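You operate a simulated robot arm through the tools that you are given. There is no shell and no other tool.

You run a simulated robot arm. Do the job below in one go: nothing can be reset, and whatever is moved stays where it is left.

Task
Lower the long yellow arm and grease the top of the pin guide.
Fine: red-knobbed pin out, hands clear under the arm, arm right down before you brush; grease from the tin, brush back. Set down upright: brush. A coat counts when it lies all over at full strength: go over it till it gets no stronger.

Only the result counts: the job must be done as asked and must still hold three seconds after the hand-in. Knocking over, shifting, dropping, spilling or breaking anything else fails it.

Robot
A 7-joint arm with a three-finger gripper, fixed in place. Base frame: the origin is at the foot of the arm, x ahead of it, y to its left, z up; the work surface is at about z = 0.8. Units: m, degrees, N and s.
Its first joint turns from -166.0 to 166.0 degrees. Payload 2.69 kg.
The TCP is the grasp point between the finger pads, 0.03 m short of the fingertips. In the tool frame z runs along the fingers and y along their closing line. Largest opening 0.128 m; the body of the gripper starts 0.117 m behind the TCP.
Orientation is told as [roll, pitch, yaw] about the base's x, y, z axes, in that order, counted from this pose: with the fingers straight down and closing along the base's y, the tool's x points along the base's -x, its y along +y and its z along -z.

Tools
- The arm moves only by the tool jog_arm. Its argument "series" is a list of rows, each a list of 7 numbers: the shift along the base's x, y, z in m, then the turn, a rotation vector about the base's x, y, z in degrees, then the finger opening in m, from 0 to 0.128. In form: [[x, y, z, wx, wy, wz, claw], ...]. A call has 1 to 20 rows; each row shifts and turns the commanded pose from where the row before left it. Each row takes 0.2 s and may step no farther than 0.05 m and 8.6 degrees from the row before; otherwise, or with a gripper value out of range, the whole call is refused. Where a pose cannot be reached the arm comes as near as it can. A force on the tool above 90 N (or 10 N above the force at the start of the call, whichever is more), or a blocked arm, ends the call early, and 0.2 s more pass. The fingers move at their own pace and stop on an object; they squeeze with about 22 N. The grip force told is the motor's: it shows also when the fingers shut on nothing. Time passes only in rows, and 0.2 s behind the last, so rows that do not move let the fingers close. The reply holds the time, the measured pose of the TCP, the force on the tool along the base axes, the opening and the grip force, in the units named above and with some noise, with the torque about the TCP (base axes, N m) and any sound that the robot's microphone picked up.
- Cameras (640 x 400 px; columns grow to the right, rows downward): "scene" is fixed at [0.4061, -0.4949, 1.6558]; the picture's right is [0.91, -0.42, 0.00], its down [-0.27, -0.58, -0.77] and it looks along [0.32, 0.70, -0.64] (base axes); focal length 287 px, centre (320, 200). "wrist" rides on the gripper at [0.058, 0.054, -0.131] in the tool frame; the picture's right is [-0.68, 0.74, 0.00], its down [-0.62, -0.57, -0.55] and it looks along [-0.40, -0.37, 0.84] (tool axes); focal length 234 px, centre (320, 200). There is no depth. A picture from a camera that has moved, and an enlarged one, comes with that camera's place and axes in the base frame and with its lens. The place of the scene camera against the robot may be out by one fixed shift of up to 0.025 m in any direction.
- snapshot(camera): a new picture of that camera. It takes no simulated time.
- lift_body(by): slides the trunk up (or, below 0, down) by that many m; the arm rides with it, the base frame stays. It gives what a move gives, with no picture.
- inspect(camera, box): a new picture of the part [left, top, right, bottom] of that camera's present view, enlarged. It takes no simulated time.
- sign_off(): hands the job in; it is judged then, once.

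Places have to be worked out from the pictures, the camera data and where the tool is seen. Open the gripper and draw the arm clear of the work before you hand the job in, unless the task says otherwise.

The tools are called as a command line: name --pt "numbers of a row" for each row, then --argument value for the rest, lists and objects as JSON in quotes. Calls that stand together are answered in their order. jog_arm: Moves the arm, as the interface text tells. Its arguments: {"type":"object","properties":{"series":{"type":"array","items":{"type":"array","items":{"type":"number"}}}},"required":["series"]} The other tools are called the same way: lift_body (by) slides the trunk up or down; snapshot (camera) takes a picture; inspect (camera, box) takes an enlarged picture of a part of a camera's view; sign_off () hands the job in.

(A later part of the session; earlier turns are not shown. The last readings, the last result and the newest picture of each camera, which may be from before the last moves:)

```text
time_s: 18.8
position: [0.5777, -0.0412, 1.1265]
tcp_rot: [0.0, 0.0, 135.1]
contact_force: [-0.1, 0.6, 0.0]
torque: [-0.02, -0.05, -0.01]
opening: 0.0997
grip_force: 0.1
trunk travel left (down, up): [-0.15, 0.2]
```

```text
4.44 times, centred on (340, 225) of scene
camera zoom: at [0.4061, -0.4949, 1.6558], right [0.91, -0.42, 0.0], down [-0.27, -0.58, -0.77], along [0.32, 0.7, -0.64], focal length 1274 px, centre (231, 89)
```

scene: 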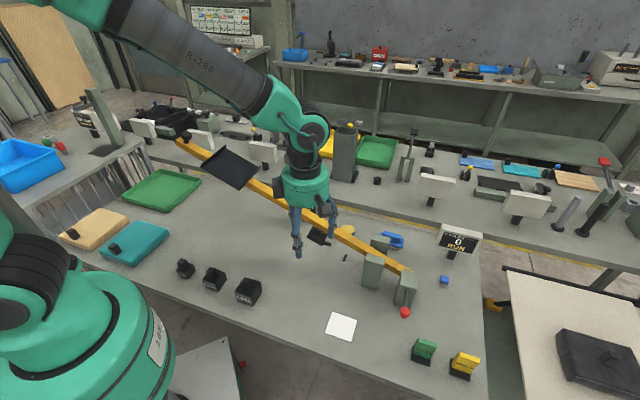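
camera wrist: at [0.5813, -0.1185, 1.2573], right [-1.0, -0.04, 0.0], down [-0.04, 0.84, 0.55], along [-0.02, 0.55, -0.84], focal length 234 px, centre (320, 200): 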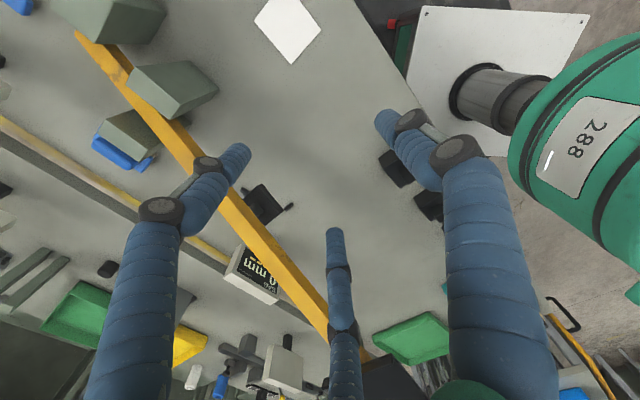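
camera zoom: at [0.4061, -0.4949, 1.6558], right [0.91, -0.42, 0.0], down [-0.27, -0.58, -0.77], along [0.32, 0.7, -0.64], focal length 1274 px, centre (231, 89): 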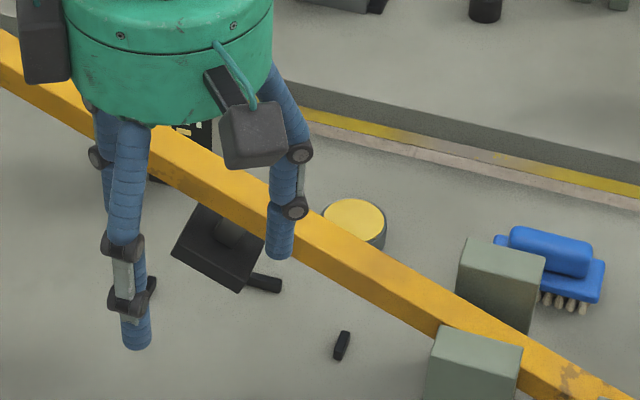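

The pin is clearly withdrawn. The black plate under the arm triangulates to z≈0.92, above the bench, so I need to know whether it hangs from the arm or stands below it. I'll tilt the hand up to look sideways under the arm from the near side.

jog_arm --pt "0.0045 -0.012 -0.03 8 0 0 0.1" --pt "0.0045 -0.012 -0.03 8 0 0 0.1" --pt "0.0045 -0.012 -0.03 8 0 0 0.1" --pt "0.0045 -0.012 -0.03 8 0 0 0.1" --pt "0.0045 -0.012 -0.03 8 0 0 0.1" --pt "0 0 0 0 0 0 0.1"

snapshot --camera "wrist"

snapshot --camera "scene"

```text
time_s: 20.2
position: [0.6138, -0.0868, 0.9971]
tcp_rot: [-26.9, -25.9, 140.2]
contact_force: [-0.5, 0.4, -1.6]
torque: [0.12, -0.01, 0.0]
opening: 0.1003
grip_force: 0.0
out of reach, approached as far as the arm can: row 5
trunk travel left (down, up): [-0.15, 0.2]
```

```text
taken
camera wrist: at [0.6176, -0.2276, 1.055], right [-1.0, -0.02, 0.0], down [-0.01, 0.34, 0.94], along [-0.02, 0.94, -0.34], focal length 234 px, centre (320, 200)
```

wrist: 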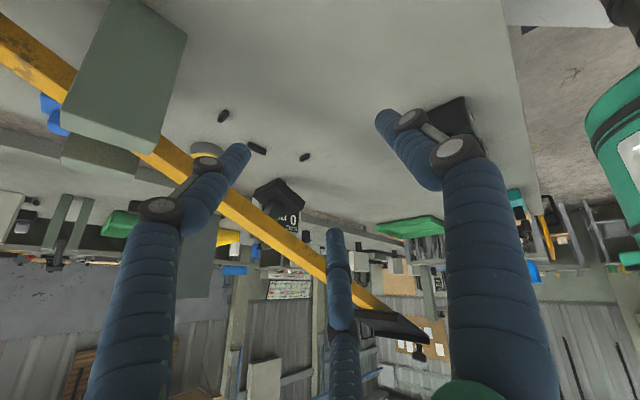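

```text
taken
```

scene: 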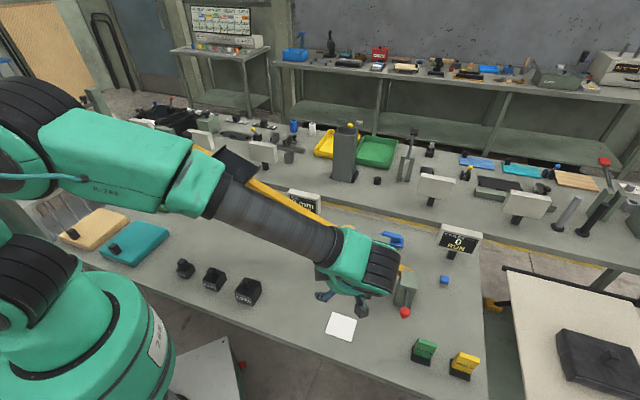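

The sideways view is upside down (picture-down is world-up), and it shows the black plate close to the arm's underside. I'll zoom in on it.

inspect --camera "wrist" --box '[180, 90, 360, 260]'

inspect --camera "wrist" --box '[240, 160, 320, 230]'

inspect --camera "wrist" --box '[0, 0, 240, 160]'

```text
2.35 times, centred on (270, 175) of wrist
camera zoom: at [0.6176, -0.2276, 1.055], right [-1.0, -0.02, 0.0], down [-0.01, 0.34, 0.94], along [-0.02, 0.94, -0.34], focal length 551 px, centre (438, 259)
```

zoom: 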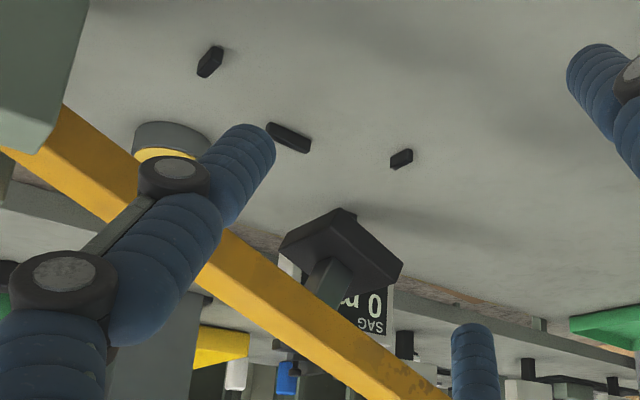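

```text
5.71 times, centred on (280, 195) of wrist
camera zoom: at [0.6176, -0.2276, 1.055], right [-1.0, -0.02, 0.0], down [-0.01, 0.34, 0.94], along [-0.02, 0.94, -0.34], focal length 1338 px, centre (549, 229)
```

zoom: 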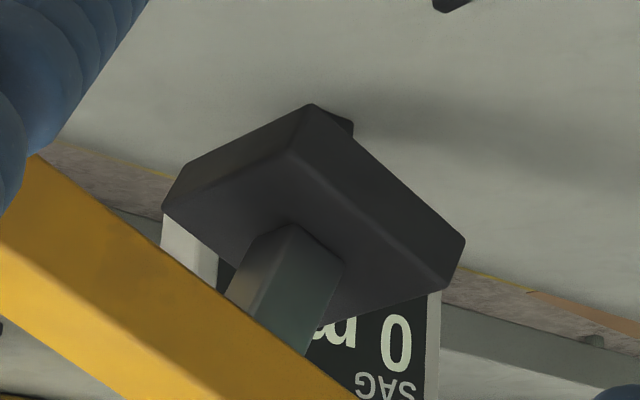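

```text
2.50 times, centred on (120, 80) of wrist
camera zoom: at [0.6176, -0.2276, 1.055], right [-1.0, -0.02, 0.0], down [-0.01, 0.34, 0.94], along [-0.02, 0.94, -0.34], focal length 585 px, centre (820, 500)
```

zoom: 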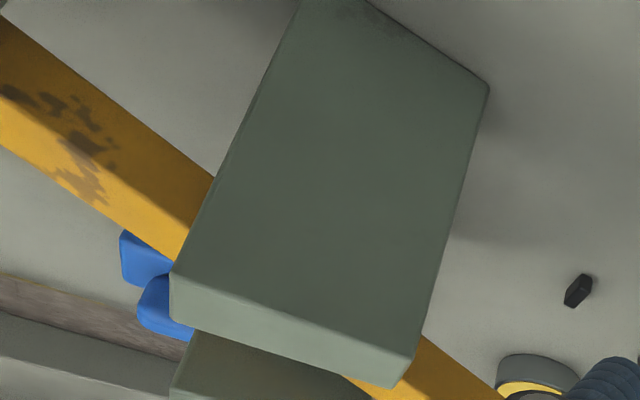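

The black plate is a press foot hanging from the arm on a stem, with three locating pegs on the bench beneath it, and nothing else is in the way. Before pushing the arm down I want to be sure the pin tip clears it, so I'll straighten up and go back over the guide.

jog_arm --pt "0.0 -0.005 0.03 -8 0 0 0.1" --pt "0.0 0 0.03 -8 0 0 0.1" --pt "0.0 0 0.03 -8 0 0 0.1" --pt "0.0 0 0.03 -8 0 0 0.1" --pt "0.0 0 0.02 -6 0 0 0.1" --pt "0 0 0 0 0 0 0.1"

```text
time_s: 21.6
position: [0.6155, -0.0914, 1.1384]
tcp_rot: [1.3, 0.8, 133.7]
contact_force: [-0.2, -0.5, 0.0]
torque: [-0.03, 0.02, 0.01]
opening: 0.1001
grip_force: 0.1
trunk travel left (down, up): [-0.15, 0.2]
```

Only small residual tilts remain. I'll correct them and move back above the guide.

jog_arm --pt "0.039 -0.0114 0 1.5 -0.4 1.3 0.1" --pt "0.039 -0.0114 0 0 0 0 0.128" --pt "0.039 -0.0114 -0.015 0 0 0 0.128" --pt "0.039 -0.0114 -0.015 0 0 0 0.128" --pt "0.039 -0.0114 -0.02 0 0 0 0.128" --pt "0.039 -0.0114 -0.028 0 0 0 0.128" --pt "0 0 0 0 0 0 0.128"

inspect --camera "wrist" --box '[240, 100, 400, 220]'

snapshot --camera "wrist"

```text
time_s: 23.2
position: [0.8489, -0.1584, 1.0584]
tcp_rot: [0.0, -0.2, 135.0]
contact_force: [0.8, -0.7, -0.9]
torque: [-0.01, 0.08, 0.03]
opening: 0.1283
grip_force: 0.0
trunk travel left (down, up): [-0.15, 0.2]
```

```text
3.33 times, centred on (320, 160) of wrist
camera zoom: at [0.8527, -0.2384, 1.1891], right [-1.0, -0.04, 0.0], down [-0.03, 0.83, 0.55], along [-0.03, 0.55, -0.83], focal length 781 px, centre (320, 333)
```

zoom: 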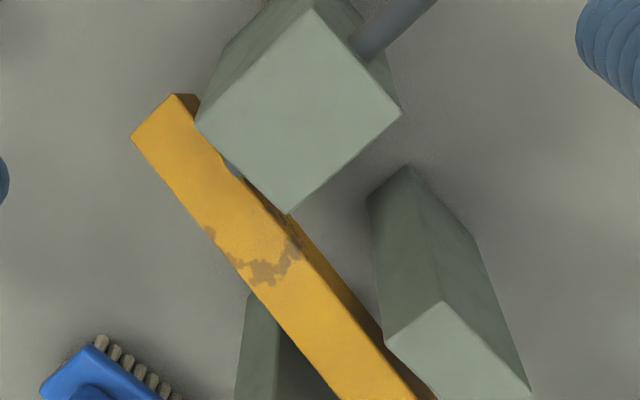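

```text
taken
camera wrist: at [0.8527, -0.2384, 1.1891], right [-1.0, -0.04, 0.0], down [-0.03, 0.83, 0.55], along [-0.03, 0.55, -0.83], focal length 234 px, centre (320, 200)
```

wrist: 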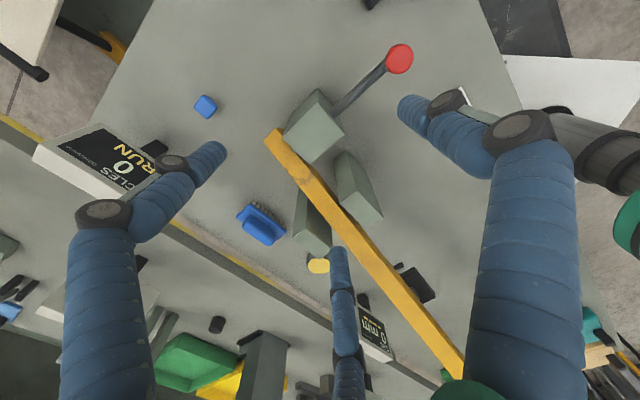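

inspect --camera "wrist" --box '[275, 125, 320, 165]'

```text
10.00 times, centred on (298, 145) of wrist
camera zoom: at [0.8527, -0.2384, 1.1891], right [-1.0, -0.04, 0.0], down [-0.03, 0.83, 0.55], along [-0.03, 0.55, -0.83], focal length 2342 px, centre (545, 750)
```

zoom: 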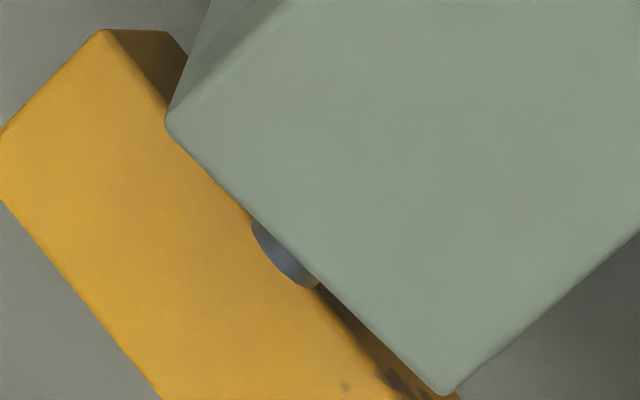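

The magnified view shows the rounded tip still at, or 1-2 mm over, the arm's edge, so it may still be catching. I'll re-grip the knob (now near (0.7737, -0.232)) lower, with the finger pair straddling the shaft, and pull further.

jog_arm --pt "-0.0188 -0.0184 -0.0245 0 0 0 0.06" --pt "-0.0188 -0.0184 -0.0245 0 0 0 0.06" --pt "-0.0188 -0.0184 -0.0245 0 0 0 0.06" --pt "-0.0188 -0.0184 -0.0245 0 0 0 0.06" --pt "0 0 0 0 0 0 0.06"

inspect --camera "wrist" --box '[240, 100, 400, 220]'

```text
time_s: 24.4
position: [0.7726, -0.2342, 0.9617]
tcp_rot: [-0.1, -0.2, 135.0]
contact_force: [-0.6, 0.6, 0.6]
torque: [0.03, -0.01, 0.0]
opening: 0.0602
grip_force: 0.1
trunk travel left (down, up): [-0.15, 0.2]
```

```text
3.33 times, centred on (320, 160) of wrist
camera zoom: at [0.7764, -0.3116, 1.0932], right [-1.0, -0.04, 0.0], down [-0.03, 0.83, 0.55], along [-0.03, 0.55, -0.83], focal length 781 px, centre (320, 333)
```

zoom: 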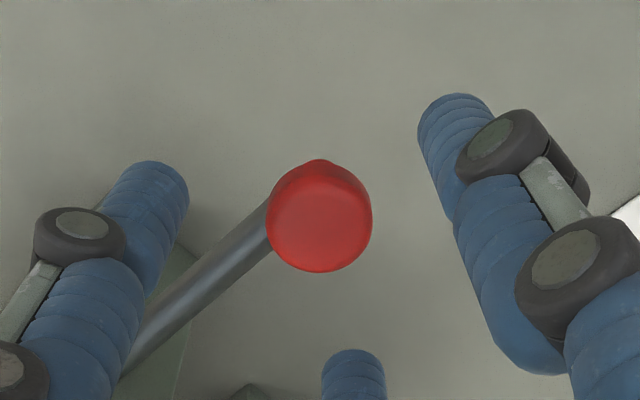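

The cap is about 3 mm further in +y than the TCP. I'll correct that and lower so the pair straddles the shaft, watching the vertical force.

jog_arm --pt "0.0005 0.003 -0.018 0 0 0 0.055" --pt "0 0 -0.012 0 0 0 0.055" --pt "0 0 -0.008 0 0 0 0.055" --pt "0 0 -0.008 0 0 0 0.055" --pt "0 0 -0.008 0 0 0 0.055"

inspect --camera "wrist" --box '[240, 120, 400, 240]'

```text
time_s: 25.6
position: [0.7711, -0.2306, 0.9093]
tcp_rot: [0.1, -0.3, 134.9]
contact_force: [0.0, -0.6, 0.4]
torque: [-0.01, 0.0, 0.0]
opening: 0.0548
grip_force: 0.0
trunk travel left (down, up): [-0.15, 0.2]
```

```text
3.33 times, centred on (320, 180) of wrist
camera zoom: at [0.7753, -0.3081, 1.0389], right [-1.0, -0.04, 0.0], down [-0.03, 0.83, 0.55], along [-0.03, 0.55, -0.83], focal length 781 px, centre (320, 267)
```

zoom: 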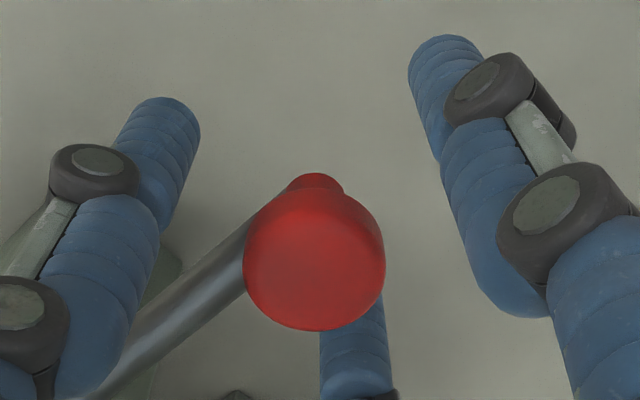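

No contact, and the shaft passes between the two rear fingers. Closing.

jog_arm --pt "0 0 0 0 0 0 0.04" --pt "0 0 0 0 0 0 0.02" --pt "0 0 0 0 0 0 0.005" --pt "0 0 0 0 0 0 0.005"

inspect --camera "wrist" --box '[240, 120, 400, 240]'

```text
time_s: 26.6
position: [0.7719, -0.2303, 0.9062]
tcp_rot: [0.0, -0.3, 134.9]
contact_force: [12.3, -14.6, -22.6]
torque: [-0.03, -0.26, -0.17]
opening: 0.0249
grip_force: 45.1
trunk travel left (down, up): [-0.15, 0.2]
```

```text
3.33 times, centred on (320, 180) of wrist
camera zoom: at [0.7764, -0.3092, 1.0369], right [-1.0, -0.04, 0.01], down [-0.03, 0.83, 0.55], along [-0.03, 0.55, -0.83], focal length 781 px, centre (320, 267)
```

zoom: 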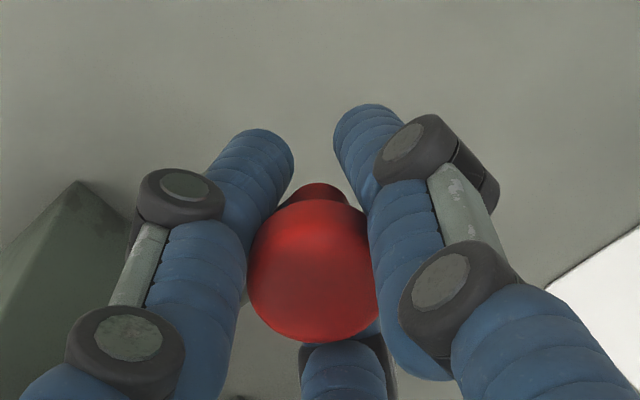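

Grip holds at 25 mm with some side load. I'll pull in small steps and watch the reading.

jog_arm --pt "-0.003 -0.003 0 0 0 0 0.005" --pt "-0.003 -0.003 0 0 0 0 0.005" --pt "-0.003 -0.003 0 0 0 0 0.005"

snapshot --camera "scene"

inspect --camera "scene" --box '[360, 240, 450, 330]'

```text
time_s: 27.4
position: [0.7616, -0.2416, 0.9103]
tcp_rot: [0.0, -0.2, 134.9]
contact_force: [17.5, -2.6, -9.2]
torque: [-0.54, -0.37, -0.14]
opening: 0.0318
grip_force: 19.1
trunk travel left (down, up): [-0.15, 0.2]
```

```text
taken
```

scene: 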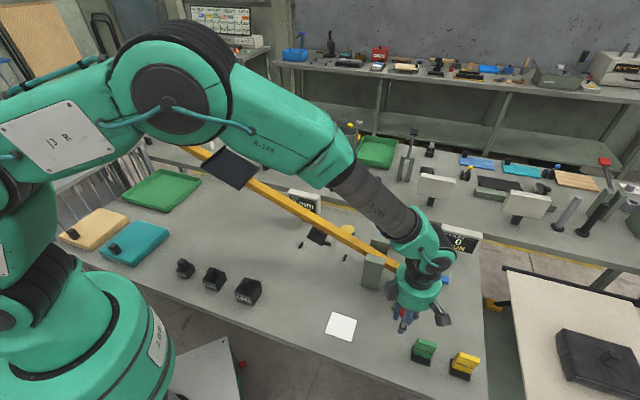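

```text
4.44 times, centred on (405, 285) of scene
camera zoom: at [0.4061, -0.4949, 1.6558], right [0.91, -0.42, 0.0], down [-0.27, -0.58, -0.77], along [0.32, 0.7, -0.64], focal length 1274 px, centre (-58, -178)
```

zoom: 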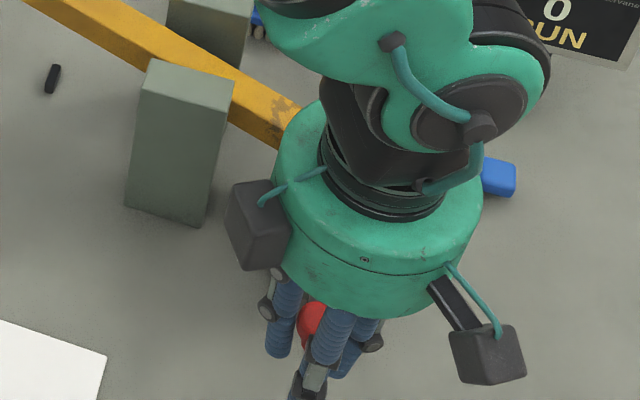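

The fingers were pried open while the pin held, so the pin is at its hard stop, fully drawn. I'll release and rise. Then I'll go above the bare stretch of yellow arm between the press foot and tray, near (0.545, 0.234), to push the arm down from on top.

jog_arm --pt "0 0 0 0 0 0 0.05" --pt "0 0 0 0 0 0 0.06" --pt "0 0 0.03 0 0 0 0.06" --pt "0 0 0.045 0 0 0 0.06" --pt "0 0 0.045 0 0 0 0.06" --pt "0 0 0.045 0 0 0 0.06" --pt "0 0 0.045 0 0 0 0.06" --pt "0 0 0.045 0 0 0 0.06" --pt "0 0 0.045 0 0 0 0.06" --pt "0 0 0.04 0 0 0 0.06"

inspect --camera "wrist" --box '[160, 60, 400, 220]'

inspect --camera "scene" --box '[360, 240, 450, 330]'

```text
time_s: 29.6
position: [0.7619, -0.2367, 1.2445]
tcp_rot: [0.1, -0.3, 135.0]
contact_force: [0.0, 0.5, -0.2]
torque: [-0.01, 0.05, -0.01]
opening: 0.0603
grip_force: 0.0
trunk travel left (down, up): [-0.15, 0.2]
```

```text
2.50 times, centred on (280, 140) of wrist
camera zoom: at [0.766, -0.3149, 1.3762], right [-1.0, -0.04, 0.0], down [-0.03, 0.83, 0.55], along [-0.03, 0.55, -0.83], focal length 585 px, centre (420, 350)
```

zoom: 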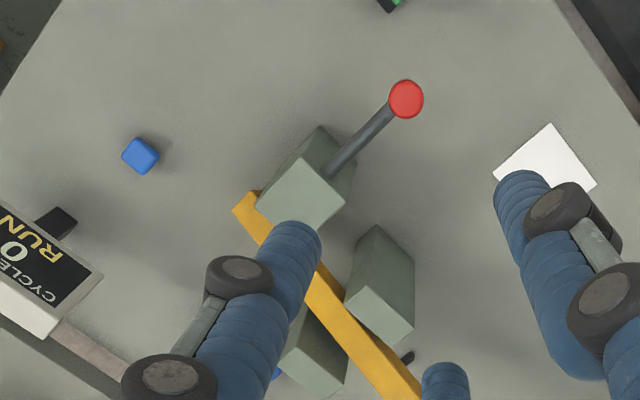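

```text
4.44 times, centred on (405, 285) of scene
camera zoom: at [0.4061, -0.4949, 1.6558], right [0.91, -0.42, 0.0], down [-0.27, -0.58, -0.77], along [0.32, 0.7, -0.64], focal length 1274 px, centre (-58, -178)
```

zoom: 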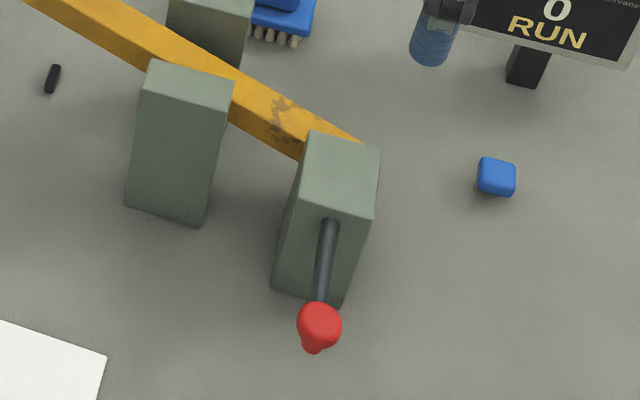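

The pin stays drawn. Now I'll travel at safe height to the point over the arm, closing the fingers.

jog_arm --pt "-0.0197 0.0428 0 0 0 0 0.0" --pt "-0.0197 0.0428 0 0 0 0 0.0" --pt "-0.0197 0.0428 0 0 0 0 0.0" --pt "-0.0197 0.0428 0 0 0 0 0.0" --pt "-0.0197 0.0428 0 0 0 0 0.0" --pt "-0.0197 0.0428 0 0 0 0 0.0" --pt "-0.0197 0.0428 0 0 0 0 0.0" --pt "-0.0197 0.0428 0 0 0 0 0.0" --pt "-0.0197 0.0428 0 0 0 0 0.0" --pt "-0.0197 0.0428 0 0 0 0 0.0" --pt "-0.0197 0.0428 0 0 0 0 0.0" --pt "0 0 0 0 0 0 0.0"

snapshot --camera "wrist"

snapshot --camera "scene"

```text
time_s: 32.2
position: [0.5455, 0.2322, 1.2484]
tcp_rot: [0.1, -0.2, 135.0]
contact_force: [-0.6, -0.1, 1.0]
torque: [-0.07, -0.01, 0.02]
opening: 0.0024
grip_force: 21.9
trunk travel left (down, up): [-0.15, 0.2]
```

```text
taken
camera wrist: at [0.5496, 0.1532, 1.3788], right [-1.0, -0.04, 0.0], down [-0.03, 0.83, 0.55], along [-0.03, 0.55, -0.84], focal length 234 px, centre (320, 200)
```

wrist: 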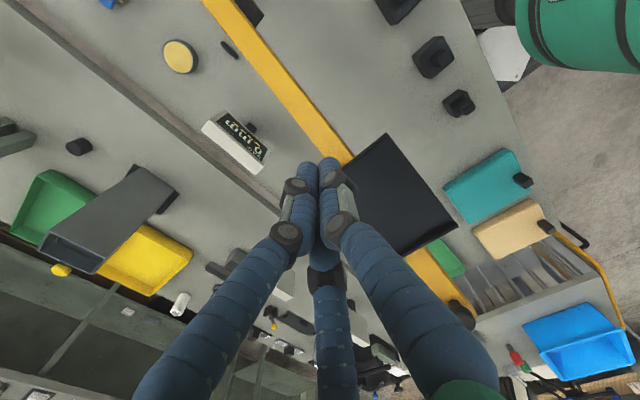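

```text
taken
```

scene: 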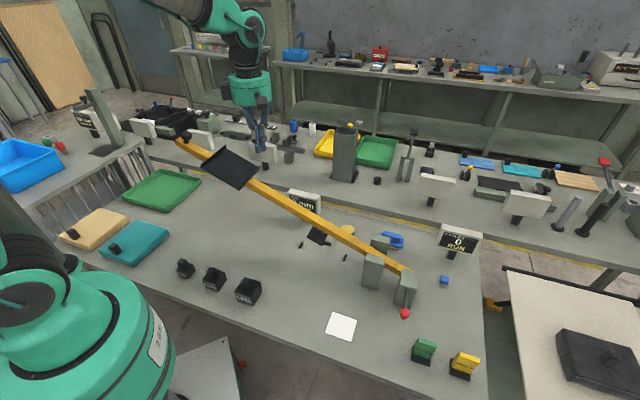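

I'm above the arm with the fingers closed. I'll zoom to see exactly where the arm runs beneath the fingertips.

inspect --camera "wrist" --box '[240, 60, 400, 180]'

inspect --camera "scene" --box '[160, 110, 300, 210]'

```text
3.33 times, centred on (320, 120) of wrist
camera zoom: at [0.5496, 0.1532, 1.3788], right [-1.0, -0.04, 0.0], down [-0.03, 0.83, 0.55], along [-0.03, 0.55, -0.84], focal length 781 px, centre (320, 467)
```

zoom: 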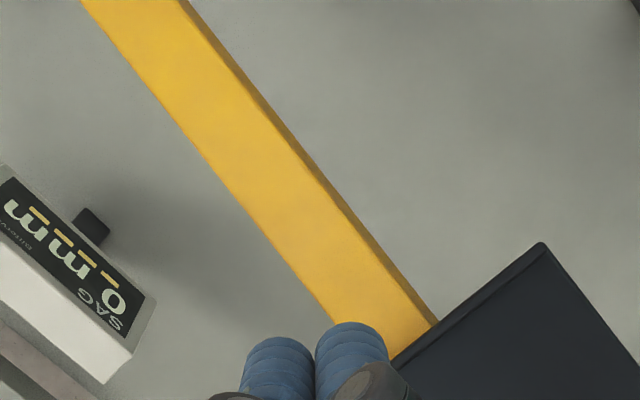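

```text
4.00 times, centred on (230, 160) of scene
camera zoom: at [0.4061, -0.4949, 1.6558], right [0.91, -0.42, 0.0], down [-0.27, -0.58, -0.77], along [0.32, 0.7, -0.64], focal length 1147 px, centre (680, 360)
```

zoom: 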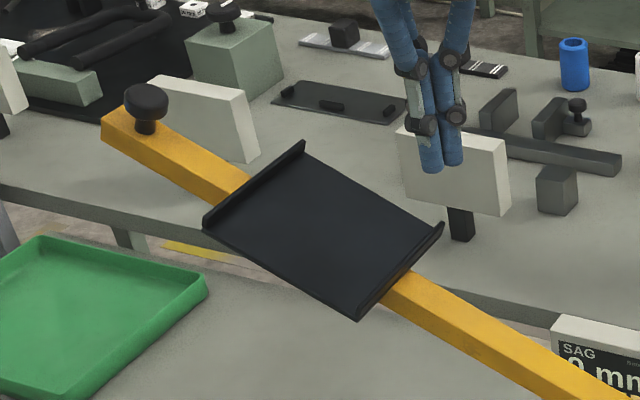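

The touchdown point is within 5 mm of the arm's centreline and well short of the tray. I'll centre it and lower until contact.

jog_arm --pt "0.0033 0.0033 -0.03 0 0 0 0.0" --pt "0 0 -0.03 0 0 0 0.0" --pt "0 0 -0.02 0 0 0 0.0" --pt "0 0 -0.01 0 0 0 0.0" --pt "0 0 -0.01 0 0 0 0.0" --pt "0 0 -0.01 0 0 0 0.0"

inspect --camera "scene" --box '[160, 110, 320, 230]'

inspect --camera "wrist" --box '[240, 80, 400, 200]'

```text
time_s: 33.6
position: [0.55, 0.237, 1.137]
tcp_rot: [0.1, -0.2, 135.0]
contact_force: [-0.4, -0.2, 0.3]
torque: [0.02, 0.04, 0.0]
opening: 0.0021
grip_force: 21.9
trunk travel left (down, up): [-0.15, 0.2]
```

```text
3.33 times, centred on (240, 170) of scene
camera zoom: at [0.4061, -0.4949, 1.6558], right [0.91, -0.42, 0.0], down [-0.27, -0.58, -0.77], along [0.32, 0.7, -0.64], focal length 956 px, centre (587, 300)
```

zoom: 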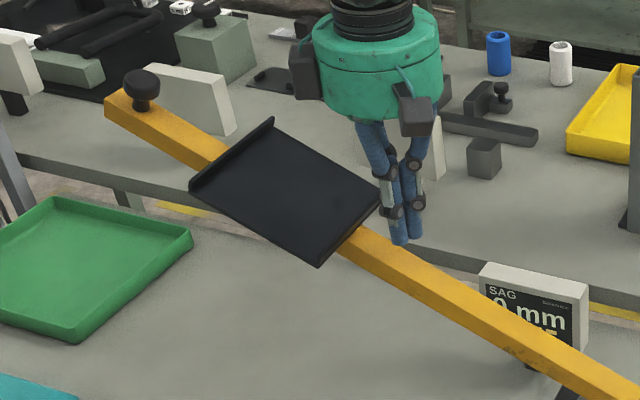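

```text
3.33 times, centred on (320, 140) of wrist
camera zoom: at [0.5536, 0.1576, 1.2681], right [-1.0, -0.04, 0.0], down [-0.03, 0.83, 0.55], along [-0.03, 0.55, -0.84], focal length 781 px, centre (320, 400)
```

zoom: 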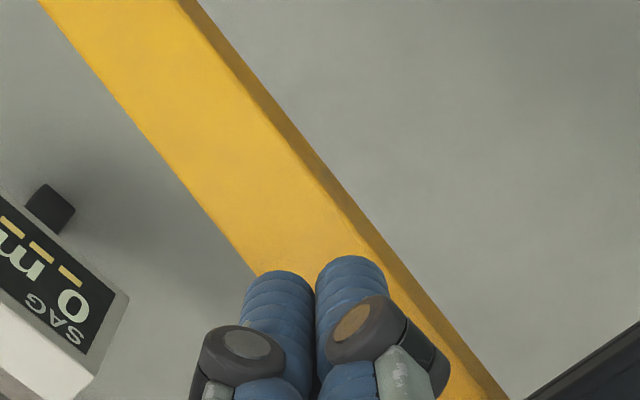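

Fingertips are just above the arm's top face. I'll keep lowering in small steps to find contact.

jog_arm --pt "0 0 -0.008 0 0 0 0.0" --pt "0 0 -0.008 0 0 0 0.0" --pt "0 0 -0.008 0 0 0 0.0"

inspect --camera "scene" --box '[160, 110, 320, 230]'

```text
time_s: 34.4
position: [0.5505, 0.2361, 1.1147]
tcp_rot: [-0.1, -0.2, 135.0]
contact_force: [0.4, -0.1, 0.3]
torque: [0.02, 0.03, -0.02]
opening: 0.0022
grip_force: 22.2
trunk travel left (down, up): [-0.15, 0.2]
```

```text
3.33 times, centred on (240, 170) of scene
camera zoom: at [0.4061, -0.4949, 1.6558], right [0.91, -0.42, 0.0], down [-0.27, -0.58, -0.77], along [0.32, 0.7, -0.64], focal length 956 px, centre (587, 300)
```

zoom: 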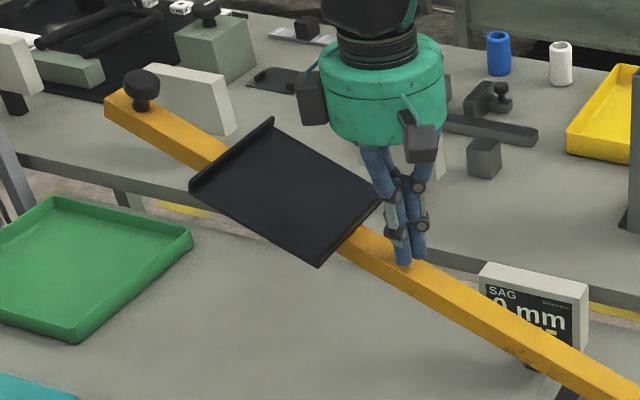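

Nearly touching; I'll continue with 6 mm steps.

jog_arm --pt "0 0 -0.006 0 0 0 0.0" --pt "0 0 -0.006 0 0 0 0.0" --pt "0 0 -0.004 0 0 0 0.0"

inspect --camera "scene" --box '[160, 110, 320, 230]'

```text
time_s: 35.2
position: [0.5505, 0.2349, 1.0969]
tcp_rot: [0.1, -0.3, 135.0]
contact_force: [0.3, 0.5, -1.0]
torque: [-0.03, 0.05, -0.03]
opening: 0.0023
grip_force: 22.1
trunk travel left (down, up): [-0.15, 0.2]
```

```text
3.33 times, centred on (240, 170) of scene
camera zoom: at [0.4061, -0.4949, 1.6558], right [0.91, -0.42, 0.0], down [-0.27, -0.58, -0.77], along [0.32, 0.7, -0.64], focal length 956 px, centre (587, 300)
```

zoom: 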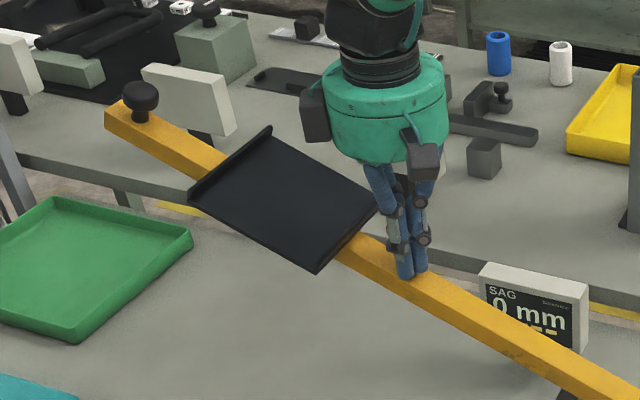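

The arm has started to move down under very light pressure. I'll continue pushing down steadily.

jog_arm --pt "0 0 -0.01 0 0 0 0.0" --pt "0 0 -0.01 0 0 0 0.0" --pt "0 0 -0.01 0 0 0 0.0" --pt "0 0 -0.01 0 0 0 0.0"

snapshot --camera "scene"

```text
time_s: 36.2
position: [0.5505, 0.2345, 1.0569]
tcp_rot: [0.1, -0.2, 134.9]
contact_force: [0.0, 0.9, 0.2]
torque: [-0.01, -0.02, -0.01]
opening: 0.0022
grip_force: 22.2
trunk travel left (down, up): [-0.15, 0.2]
```

```text
taken
```

scene: 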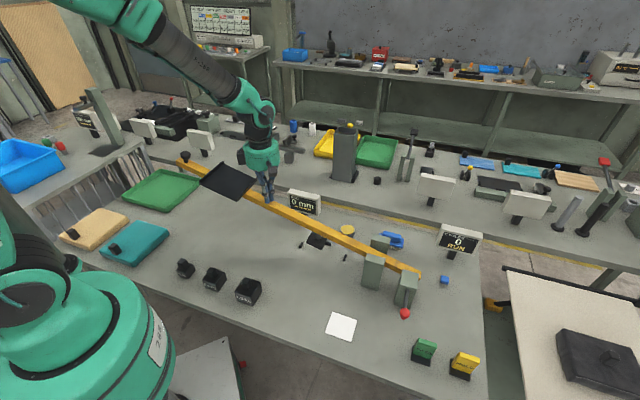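

The arm is coming down and stays wherever I leave it. I'll keep going in 10 mm steps with force checks.

jog_arm --pt "0 0 -0.01 0 0 0 0.0" --pt "0 0 -0.01 0 0 0 0.0" --pt "0 0 -0.01 0 0 0 0.0" --pt "0 0 -0.01 0 0 0 0.0" --pt "0 0 -0.01 0 0 0 0.0"

snapshot --camera "scene"

inspect --camera "scene" --box '[250, 180, 440, 310]'

```text
time_s: 37.4
position: [0.5507, 0.2351, 1.0079]
tcp_rot: [0.1, -0.3, 135.0]
contact_force: [0.4, 0.2, -0.3]
torque: [0.02, 0.02, -0.04]
opening: 0.0025
grip_force: 22.2
trunk travel left (down, up): [-0.15, 0.2]
```

```text
taken
```

scene: 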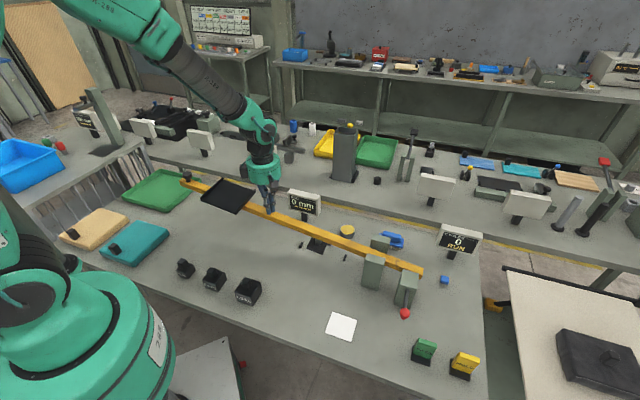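

```text
3.08 times, centred on (345, 245) of scene
camera zoom: at [0.4061, -0.4949, 1.6558], right [0.91, -0.42, 0.0], down [-0.27, -0.58, -0.77], along [0.32, 0.7, -0.64], focal length 882 px, centre (243, 62)
```

zoom: 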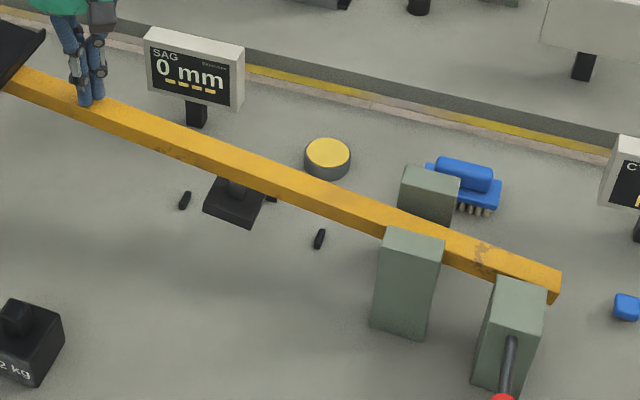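

Still moving freely and heading for horizontal. Continuing down.

jog_arm --pt "0 0 -0.01 0 0 0 0.0" --pt "0 0 -0.01 0 0 0 0.0" --pt "0 0 -0.01 0 0 0 0.0"

inspect --camera "scene" --box '[160, 160, 440, 310]'

```text
time_s: 38.2
position: [0.5498, 0.2352, 0.9788]
tcp_rot: [0.1, -0.2, 134.9]
contact_force: [0.5, 0.3, 0.6]
torque: [0.01, -0.01, -0.01]
opening: 0.0022
grip_force: 21.7
trunk travel left (down, up): [-0.15, 0.2]
```

```text
2.29 times, centred on (300, 235) of scene
camera zoom: at [0.4061, -0.4949, 1.6558], right [0.91, -0.42, 0.0], down [-0.27, -0.58, -0.77], along [0.32, 0.7, -0.64], focal length 655 px, centre (366, 120)
```

zoom: 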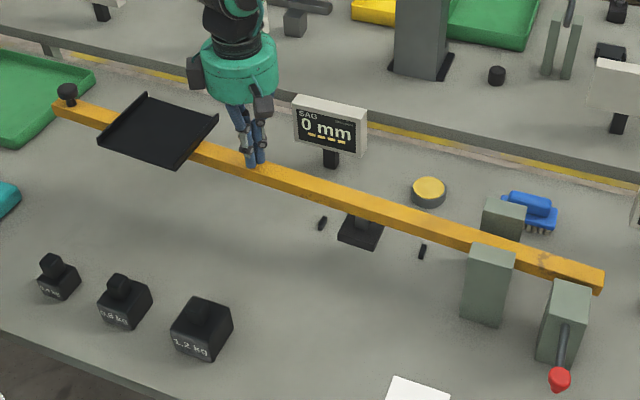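

Contact still light. Now smaller steps as the foot nears the bench.

jog_arm --pt "0 0 -0.007 0 0 0 0.0" --pt "0 0 -0.007 0 0 0 0.0" --pt "0 0 -0.007 0 0 0 0.0"

inspect --camera "scene" --box '[250, 180, 440, 310]'

```text
time_s: 39.0
position: [0.5515, 0.2347, 0.9558]
tcp_rot: [0.1, -0.2, 135.0]
contact_force: [-0.5, -0.4, -0.6]
torque: [0.01, 0.02, -0.01]
opening: 0.0023
grip_force: 22.3
trunk travel left (down, up): [-0.15, 0.2]
```

```text
3.08 times, centred on (345, 245) of scene
camera zoom: at [0.4061, -0.4949, 1.6558], right [0.91, -0.42, 0.0], down [-0.27, -0.58, -0.77], along [0.32, 0.7, -0.64], focal length 882 px, centre (243, 62)
```

zoom: 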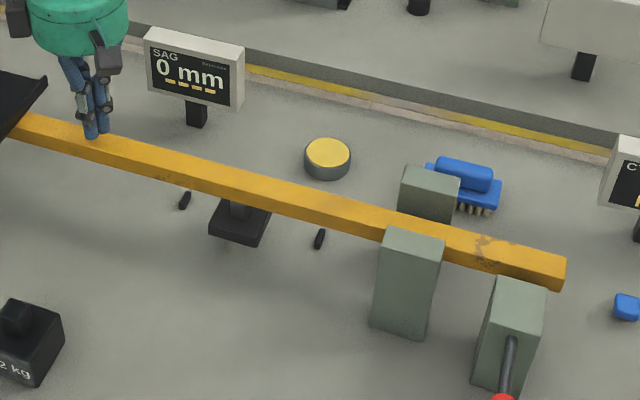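

Nearly level; the foot is still above the bench. Continuing in 5 mm steps.

jog_arm --pt "0 0 -0.005 0 0 0 0.0" --pt "0 0 -0.005 0 0 0 0.0" --pt "0 0 -0.005 0 0 0 0.0"

inspect --camera "scene" --box '[250, 180, 440, 310]'

```text
time_s: 39.8
position: [0.5499, 0.2348, 0.9422]
tcp_rot: [0.1, -0.2, 135.0]
contact_force: [0.7, 0.5, 0.3]
torque: [0.0, 0.01, -0.03]
opening: 0.0022
grip_force: 22.1
trunk travel left (down, up): [-0.15, 0.2]
```

```text
3.08 times, centred on (345, 245) of scene
camera zoom: at [0.4061, -0.4949, 1.6558], right [0.91, -0.42, 0.0], down [-0.27, -0.58, -0.77], along [0.32, 0.7, -0.64], focal length 882 px, centre (243, 62)
```

zoom: 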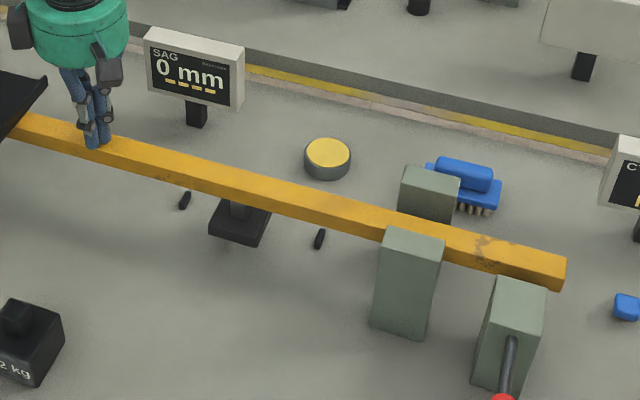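

The arm looks unchanged between the last two pictures, so it may be at its stop. I'll press a little further to confirm by force.

jog_arm --pt "0 0 -0.004 0 0 0 0.0" --pt "0 0 -0.004 0 0 0 0.0"

inspect --camera "scene" --box '[160, 160, 440, 310]'

snapshot --camera "wrist"

```text
time_s: 40.4
position: [0.5513, 0.235, 0.9387]
tcp_rot: [-0.2, -0.1, 135.1]
contact_force: [-15.7, -3.1, 50.2]
torque: [-0.06, 0.21, 0.03]
opening: 0.0062
grip_force: 31.7
trunk travel left (down, up): [-0.15, 0.2]
```

```text
2.29 times, centred on (300, 235) of scene
camera zoom: at [0.4061, -0.4949, 1.6558], right [0.91, -0.42, 0.0], down [-0.27, -0.58, -0.77], along [0.32, 0.7, -0.64], focal length 655 px, centre (366, 120)
```

zoom: 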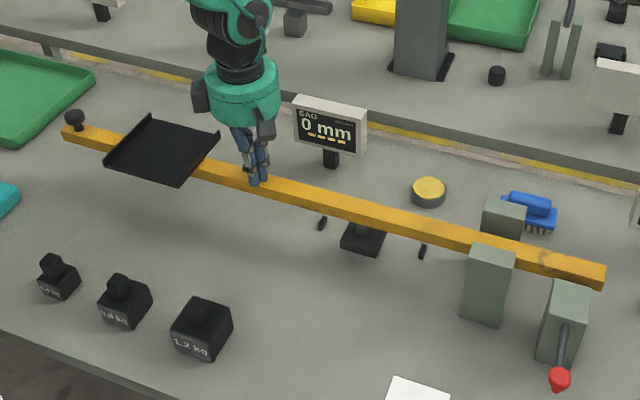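

```text
taken
camera wrist: at [0.5538, 0.157, 1.0689], right [-1.0, -0.04, 0.0], down [-0.04, 0.83, 0.55], along [-0.02, 0.55, -0.83], focal length 234 px, centre (320, 200)
```

wrist: 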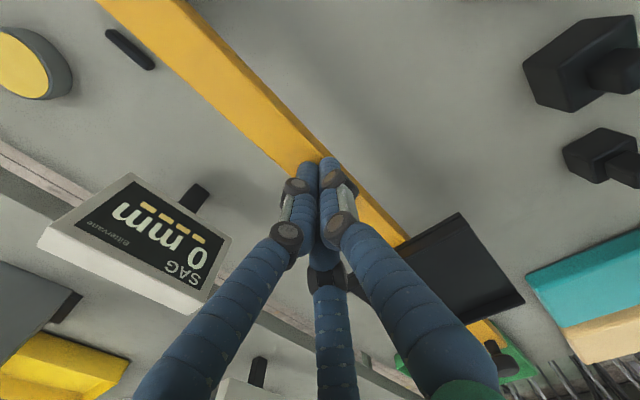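

Contact force rose to 50 N with no motion, so the arm is on its stop, level. I'll lift off and check that it stays down.

jog_arm --pt "0 0 0.01 0 0 0 0.0" --pt "0 0 0.03 0 0 0 0.0" --pt "0 0 0.05 0 0 0 0.0" --pt "0 0 0.05 0 0 0 0.0" --pt "0 0 0.05 0 0 0 0.0" --pt "0 0 0.05 0 0 0 0.0" --pt "0 0 0 0 0 0 0.0"

inspect --camera "scene" --box '[160, 160, 440, 310]'

snapshot --camera "wrist"

snapshot --camera "scene"

```text
time_s: 42.0
position: [0.5481, 0.235, 1.1738]
tcp_rot: [0.1, -0.2, 134.9]
contact_force: [0.3, 0.0, 0.7]
torque: [0.01, -0.06, -0.03]
opening: 0.0022
grip_force: 31.3
trunk travel left (down, up): [-0.15, 0.2]
```

```text
2.29 times, centred on (300, 235) of scene
camera zoom: at [0.4061, -0.4949, 1.6558], right [0.91, -0.42, 0.0], down [-0.27, -0.58, -0.77], along [0.32, 0.7, -0.64], focal length 655 px, centre (366, 120)
```

zoom: 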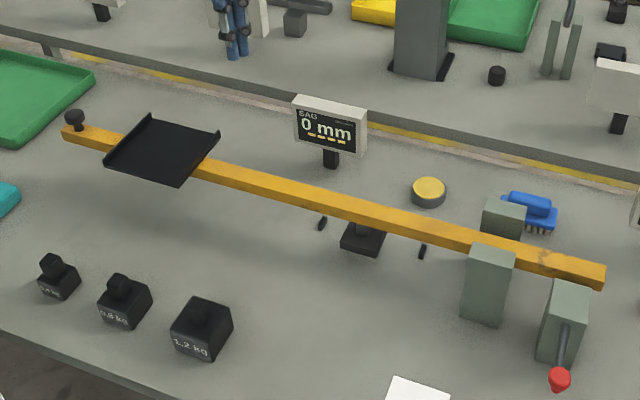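

```text
taken
camera wrist: at [0.552, 0.1568, 1.3046], right [-1.0, -0.04, 0.0], down [-0.03, 0.83, 0.55], along [-0.03, 0.55, -0.83], focal length 234 px, centre (320, 200)
```

wrist: 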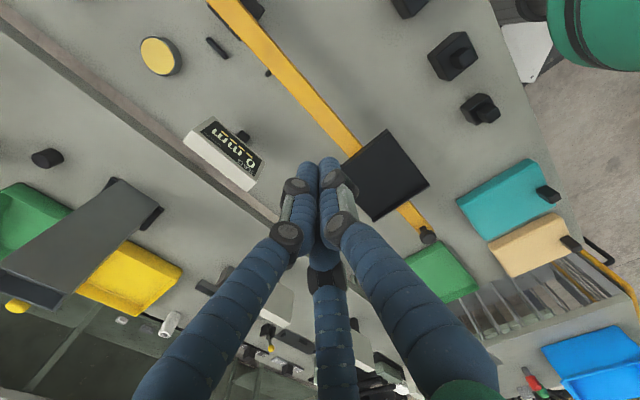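

```text
taken
```

scene: 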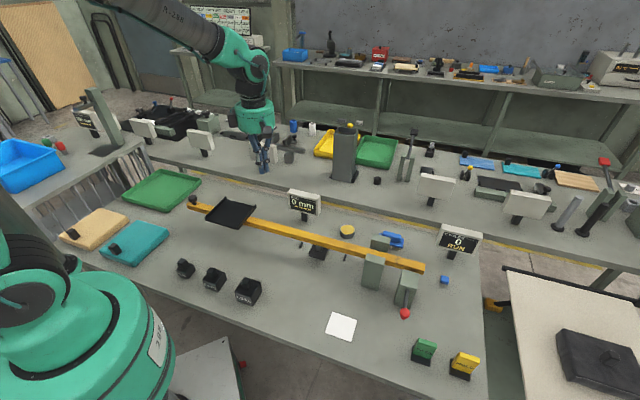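

The arm stays down by itself, with its top at z≈0.909. Next is the brush: I'll move to hover near it at safe height and measure it and the tin.

jog_arm --pt "0.0391 -0.0206 -0.005 0 0 0 0.06" --pt "0.0391 -0.0206 -0.005 0 0 0 0.1" --pt "0.0391 -0.0206 -0.005 0 0 0 0.128" --pt "0.0391 -0.0206 -0.005 0 0 0 0.128" --pt "0.0391 -0.0206 -0.005 0 0 0 0.128" --pt "0.0391 -0.0206 -0.005 0 0 0 0.128" --pt "0.0391 -0.0206 -0.005 0 0 0 0.128" --pt "0.0391 -0.0206 -0.005 0 0 0 0.128" --pt "0.0391 -0.0206 -0.005 0 0 0 0.128" --pt "0 0 0 0 0 0 0.128"

snapshot --camera "wrist"

inspect --camera "wrist" --box '[240, 80, 400, 200]'

```text
time_s: 44.2
position: [0.907, 0.0501, 1.128]
tcp_rot: [0.0, -0.3, 135.0]
contact_force: [0.3, 0.4, -1.0]
torque: [0.03, 0.08, 0.01]
opening: 0.1279
grip_force: 0.0
trunk travel left (down, up): [-0.15, 0.2]
```

```text
taken
camera wrist: at [0.9095, -0.0283, 1.2585], right [-1.0, -0.04, 0.0], down [-0.03, 0.83, 0.55], along [-0.03, 0.55, -0.83], focal length 234 px, centre (320, 200)
```

wrist: 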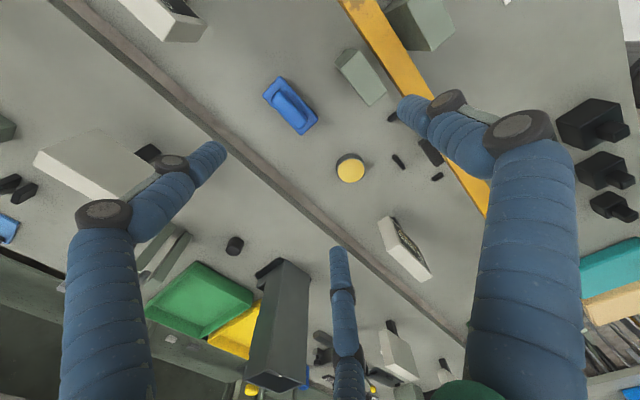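

```text
3.33 times, centred on (320, 140) of wrist
camera zoom: at [0.9095, -0.0283, 1.2585], right [-1.0, -0.04, 0.0], down [-0.03, 0.83, 0.55], along [-0.03, 0.55, -0.83], focal length 781 px, centre (320, 400)
```

zoom: 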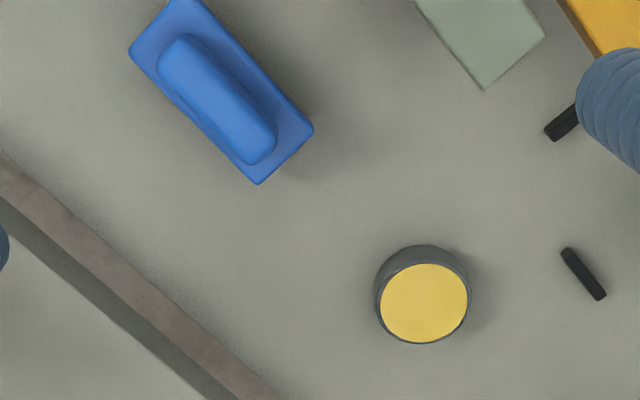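

Brush measured near (0.956, 0.064), about 46×96 mm with its long axis along the arm direction. I'll move above it, correct the slight tilt, and look closer.

jog_arm --pt "0.0165 0.0045 -0.03 -0.2 -0.2 0 0.128" --pt "0.0165 0.0045 -0.03 0 0 0 0.128" --pt "0.0165 0.0045 -0.03 0 0 0 0.128" --pt "0 0 -0.02 0 0 0 0.128" --pt "0 0 0 0 0 0 0.128"

snapshot --camera "wrist"

inspect --camera "wrist" --box '[240, 80, 400, 200]'

inspect --camera "scene" --box '[330, 200, 450, 290]'

```text
time_s: 45.4
position: [0.9518, 0.0633, 1.0193]
tcp_rot: [0.1, 0.2, 135.0]
contact_force: [0.2, 0.0, 0.2]
torque: [0.01, 0.03, 0.02]
opening: 0.1279
grip_force: 0.1
trunk travel left (down, up): [-0.15, 0.2]
```

```text
taken
camera wrist: at [0.9555, -0.0144, 1.1504], right [-1.0, -0.04, 0.0], down [-0.04, 0.84, 0.55], along [-0.02, 0.55, -0.84], focal length 234 px, centre (320, 200)
```

wrist: 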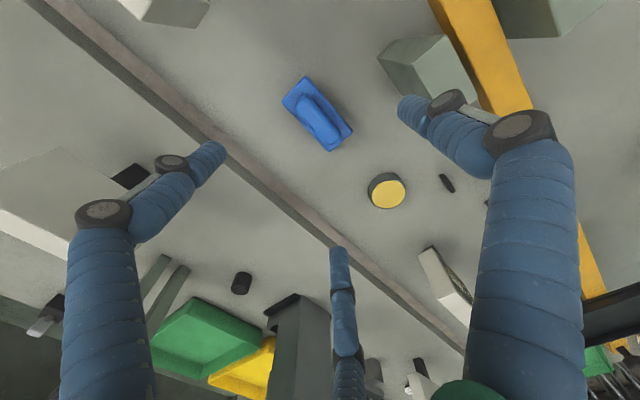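

```text
3.33 times, centred on (320, 140) of wrist
camera zoom: at [0.9555, -0.0144, 1.1504], right [-1.0, -0.04, 0.0], down [-0.04, 0.84, 0.55], along [-0.02, 0.55, -0.84], focal length 781 px, centre (320, 400)
```

zoom: 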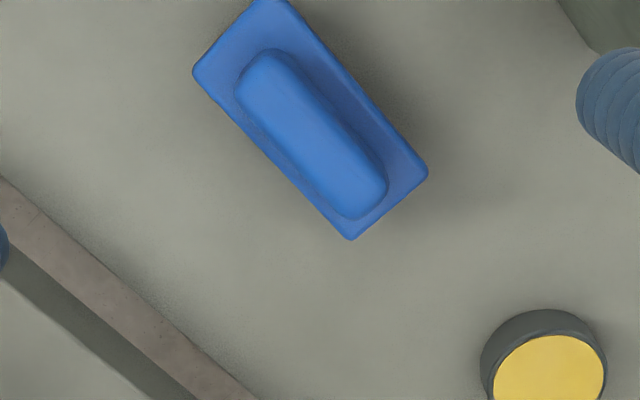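

```text
4.44 times, centred on (390, 245) of scene
camera zoom: at [0.4061, -0.4949, 1.6558], right [0.91, -0.42, 0.0], down [-0.27, -0.58, -0.77], along [0.32, 0.7, -0.64], focal length 1274 px, centre (9, 0)
```

zoom: 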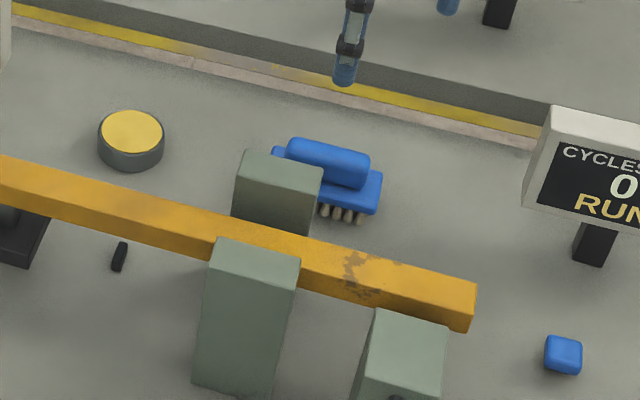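

The base top is at z≈0.827 with the handle on it, about 21 mm wide and up to z≈0.85, centred near (0.955, 0.064). With the three-finger layout the TCP should sit about 7 mm to the outer side of the handle centre. I'll approach above it and check.

jog_arm --pt "0.0085 0.0053 -0.02 0 0 0 0.08" --pt "0 0 -0.03 0 0 0 0.08" --pt "0 0 -0.03 0 0 0 0.08" --pt "0 0 0 0 0 0 0.08"

snapshot --camera "wrist"

inspect --camera "wrist" --box '[240, 80, 400, 200]'

```text
time_s: 46.4
position: [0.9596, 0.0691, 0.9383]
tcp_rot: [0.1, 0.1, 135.0]
contact_force: [-0.2, 0.2, 0.0]
torque: [0.0, 0.01, 0.02]
opening: 0.0801
grip_force: 0.1
trunk travel left (down, up): [-0.15, 0.2]
```

```text
taken
camera wrist: at [0.964, -0.0091, 1.0699], right [-1.0, -0.04, 0.0], down [-0.04, 0.84, 0.55], along [-0.02, 0.55, -0.84], focal length 234 px, centre (320, 200)
```

wrist: 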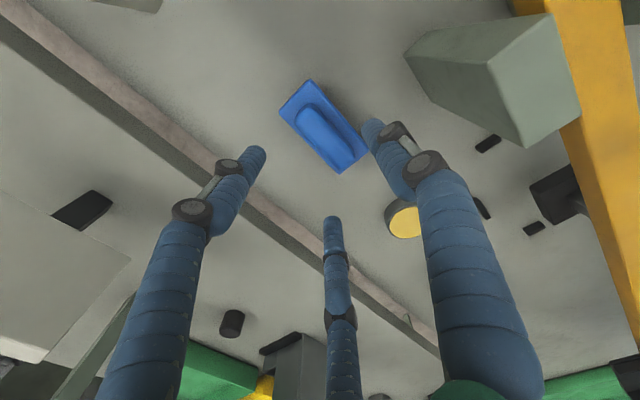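

```text
3.33 times, centred on (320, 140) of wrist
camera zoom: at [0.964, -0.0091, 1.0699], right [-1.0, -0.04, 0.0], down [-0.04, 0.84, 0.55], along [-0.02, 0.55, -0.84], focal length 781 px, centre (320, 400)
```

zoom: 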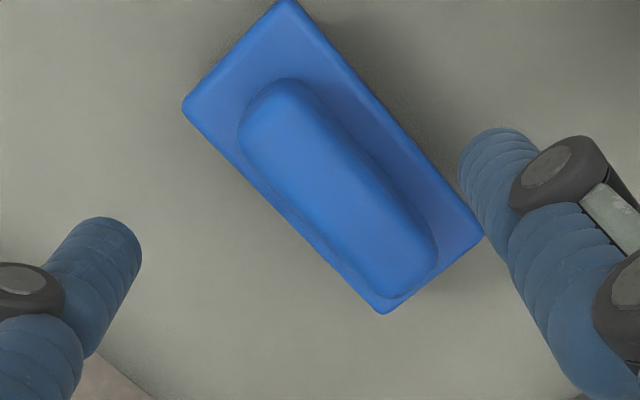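

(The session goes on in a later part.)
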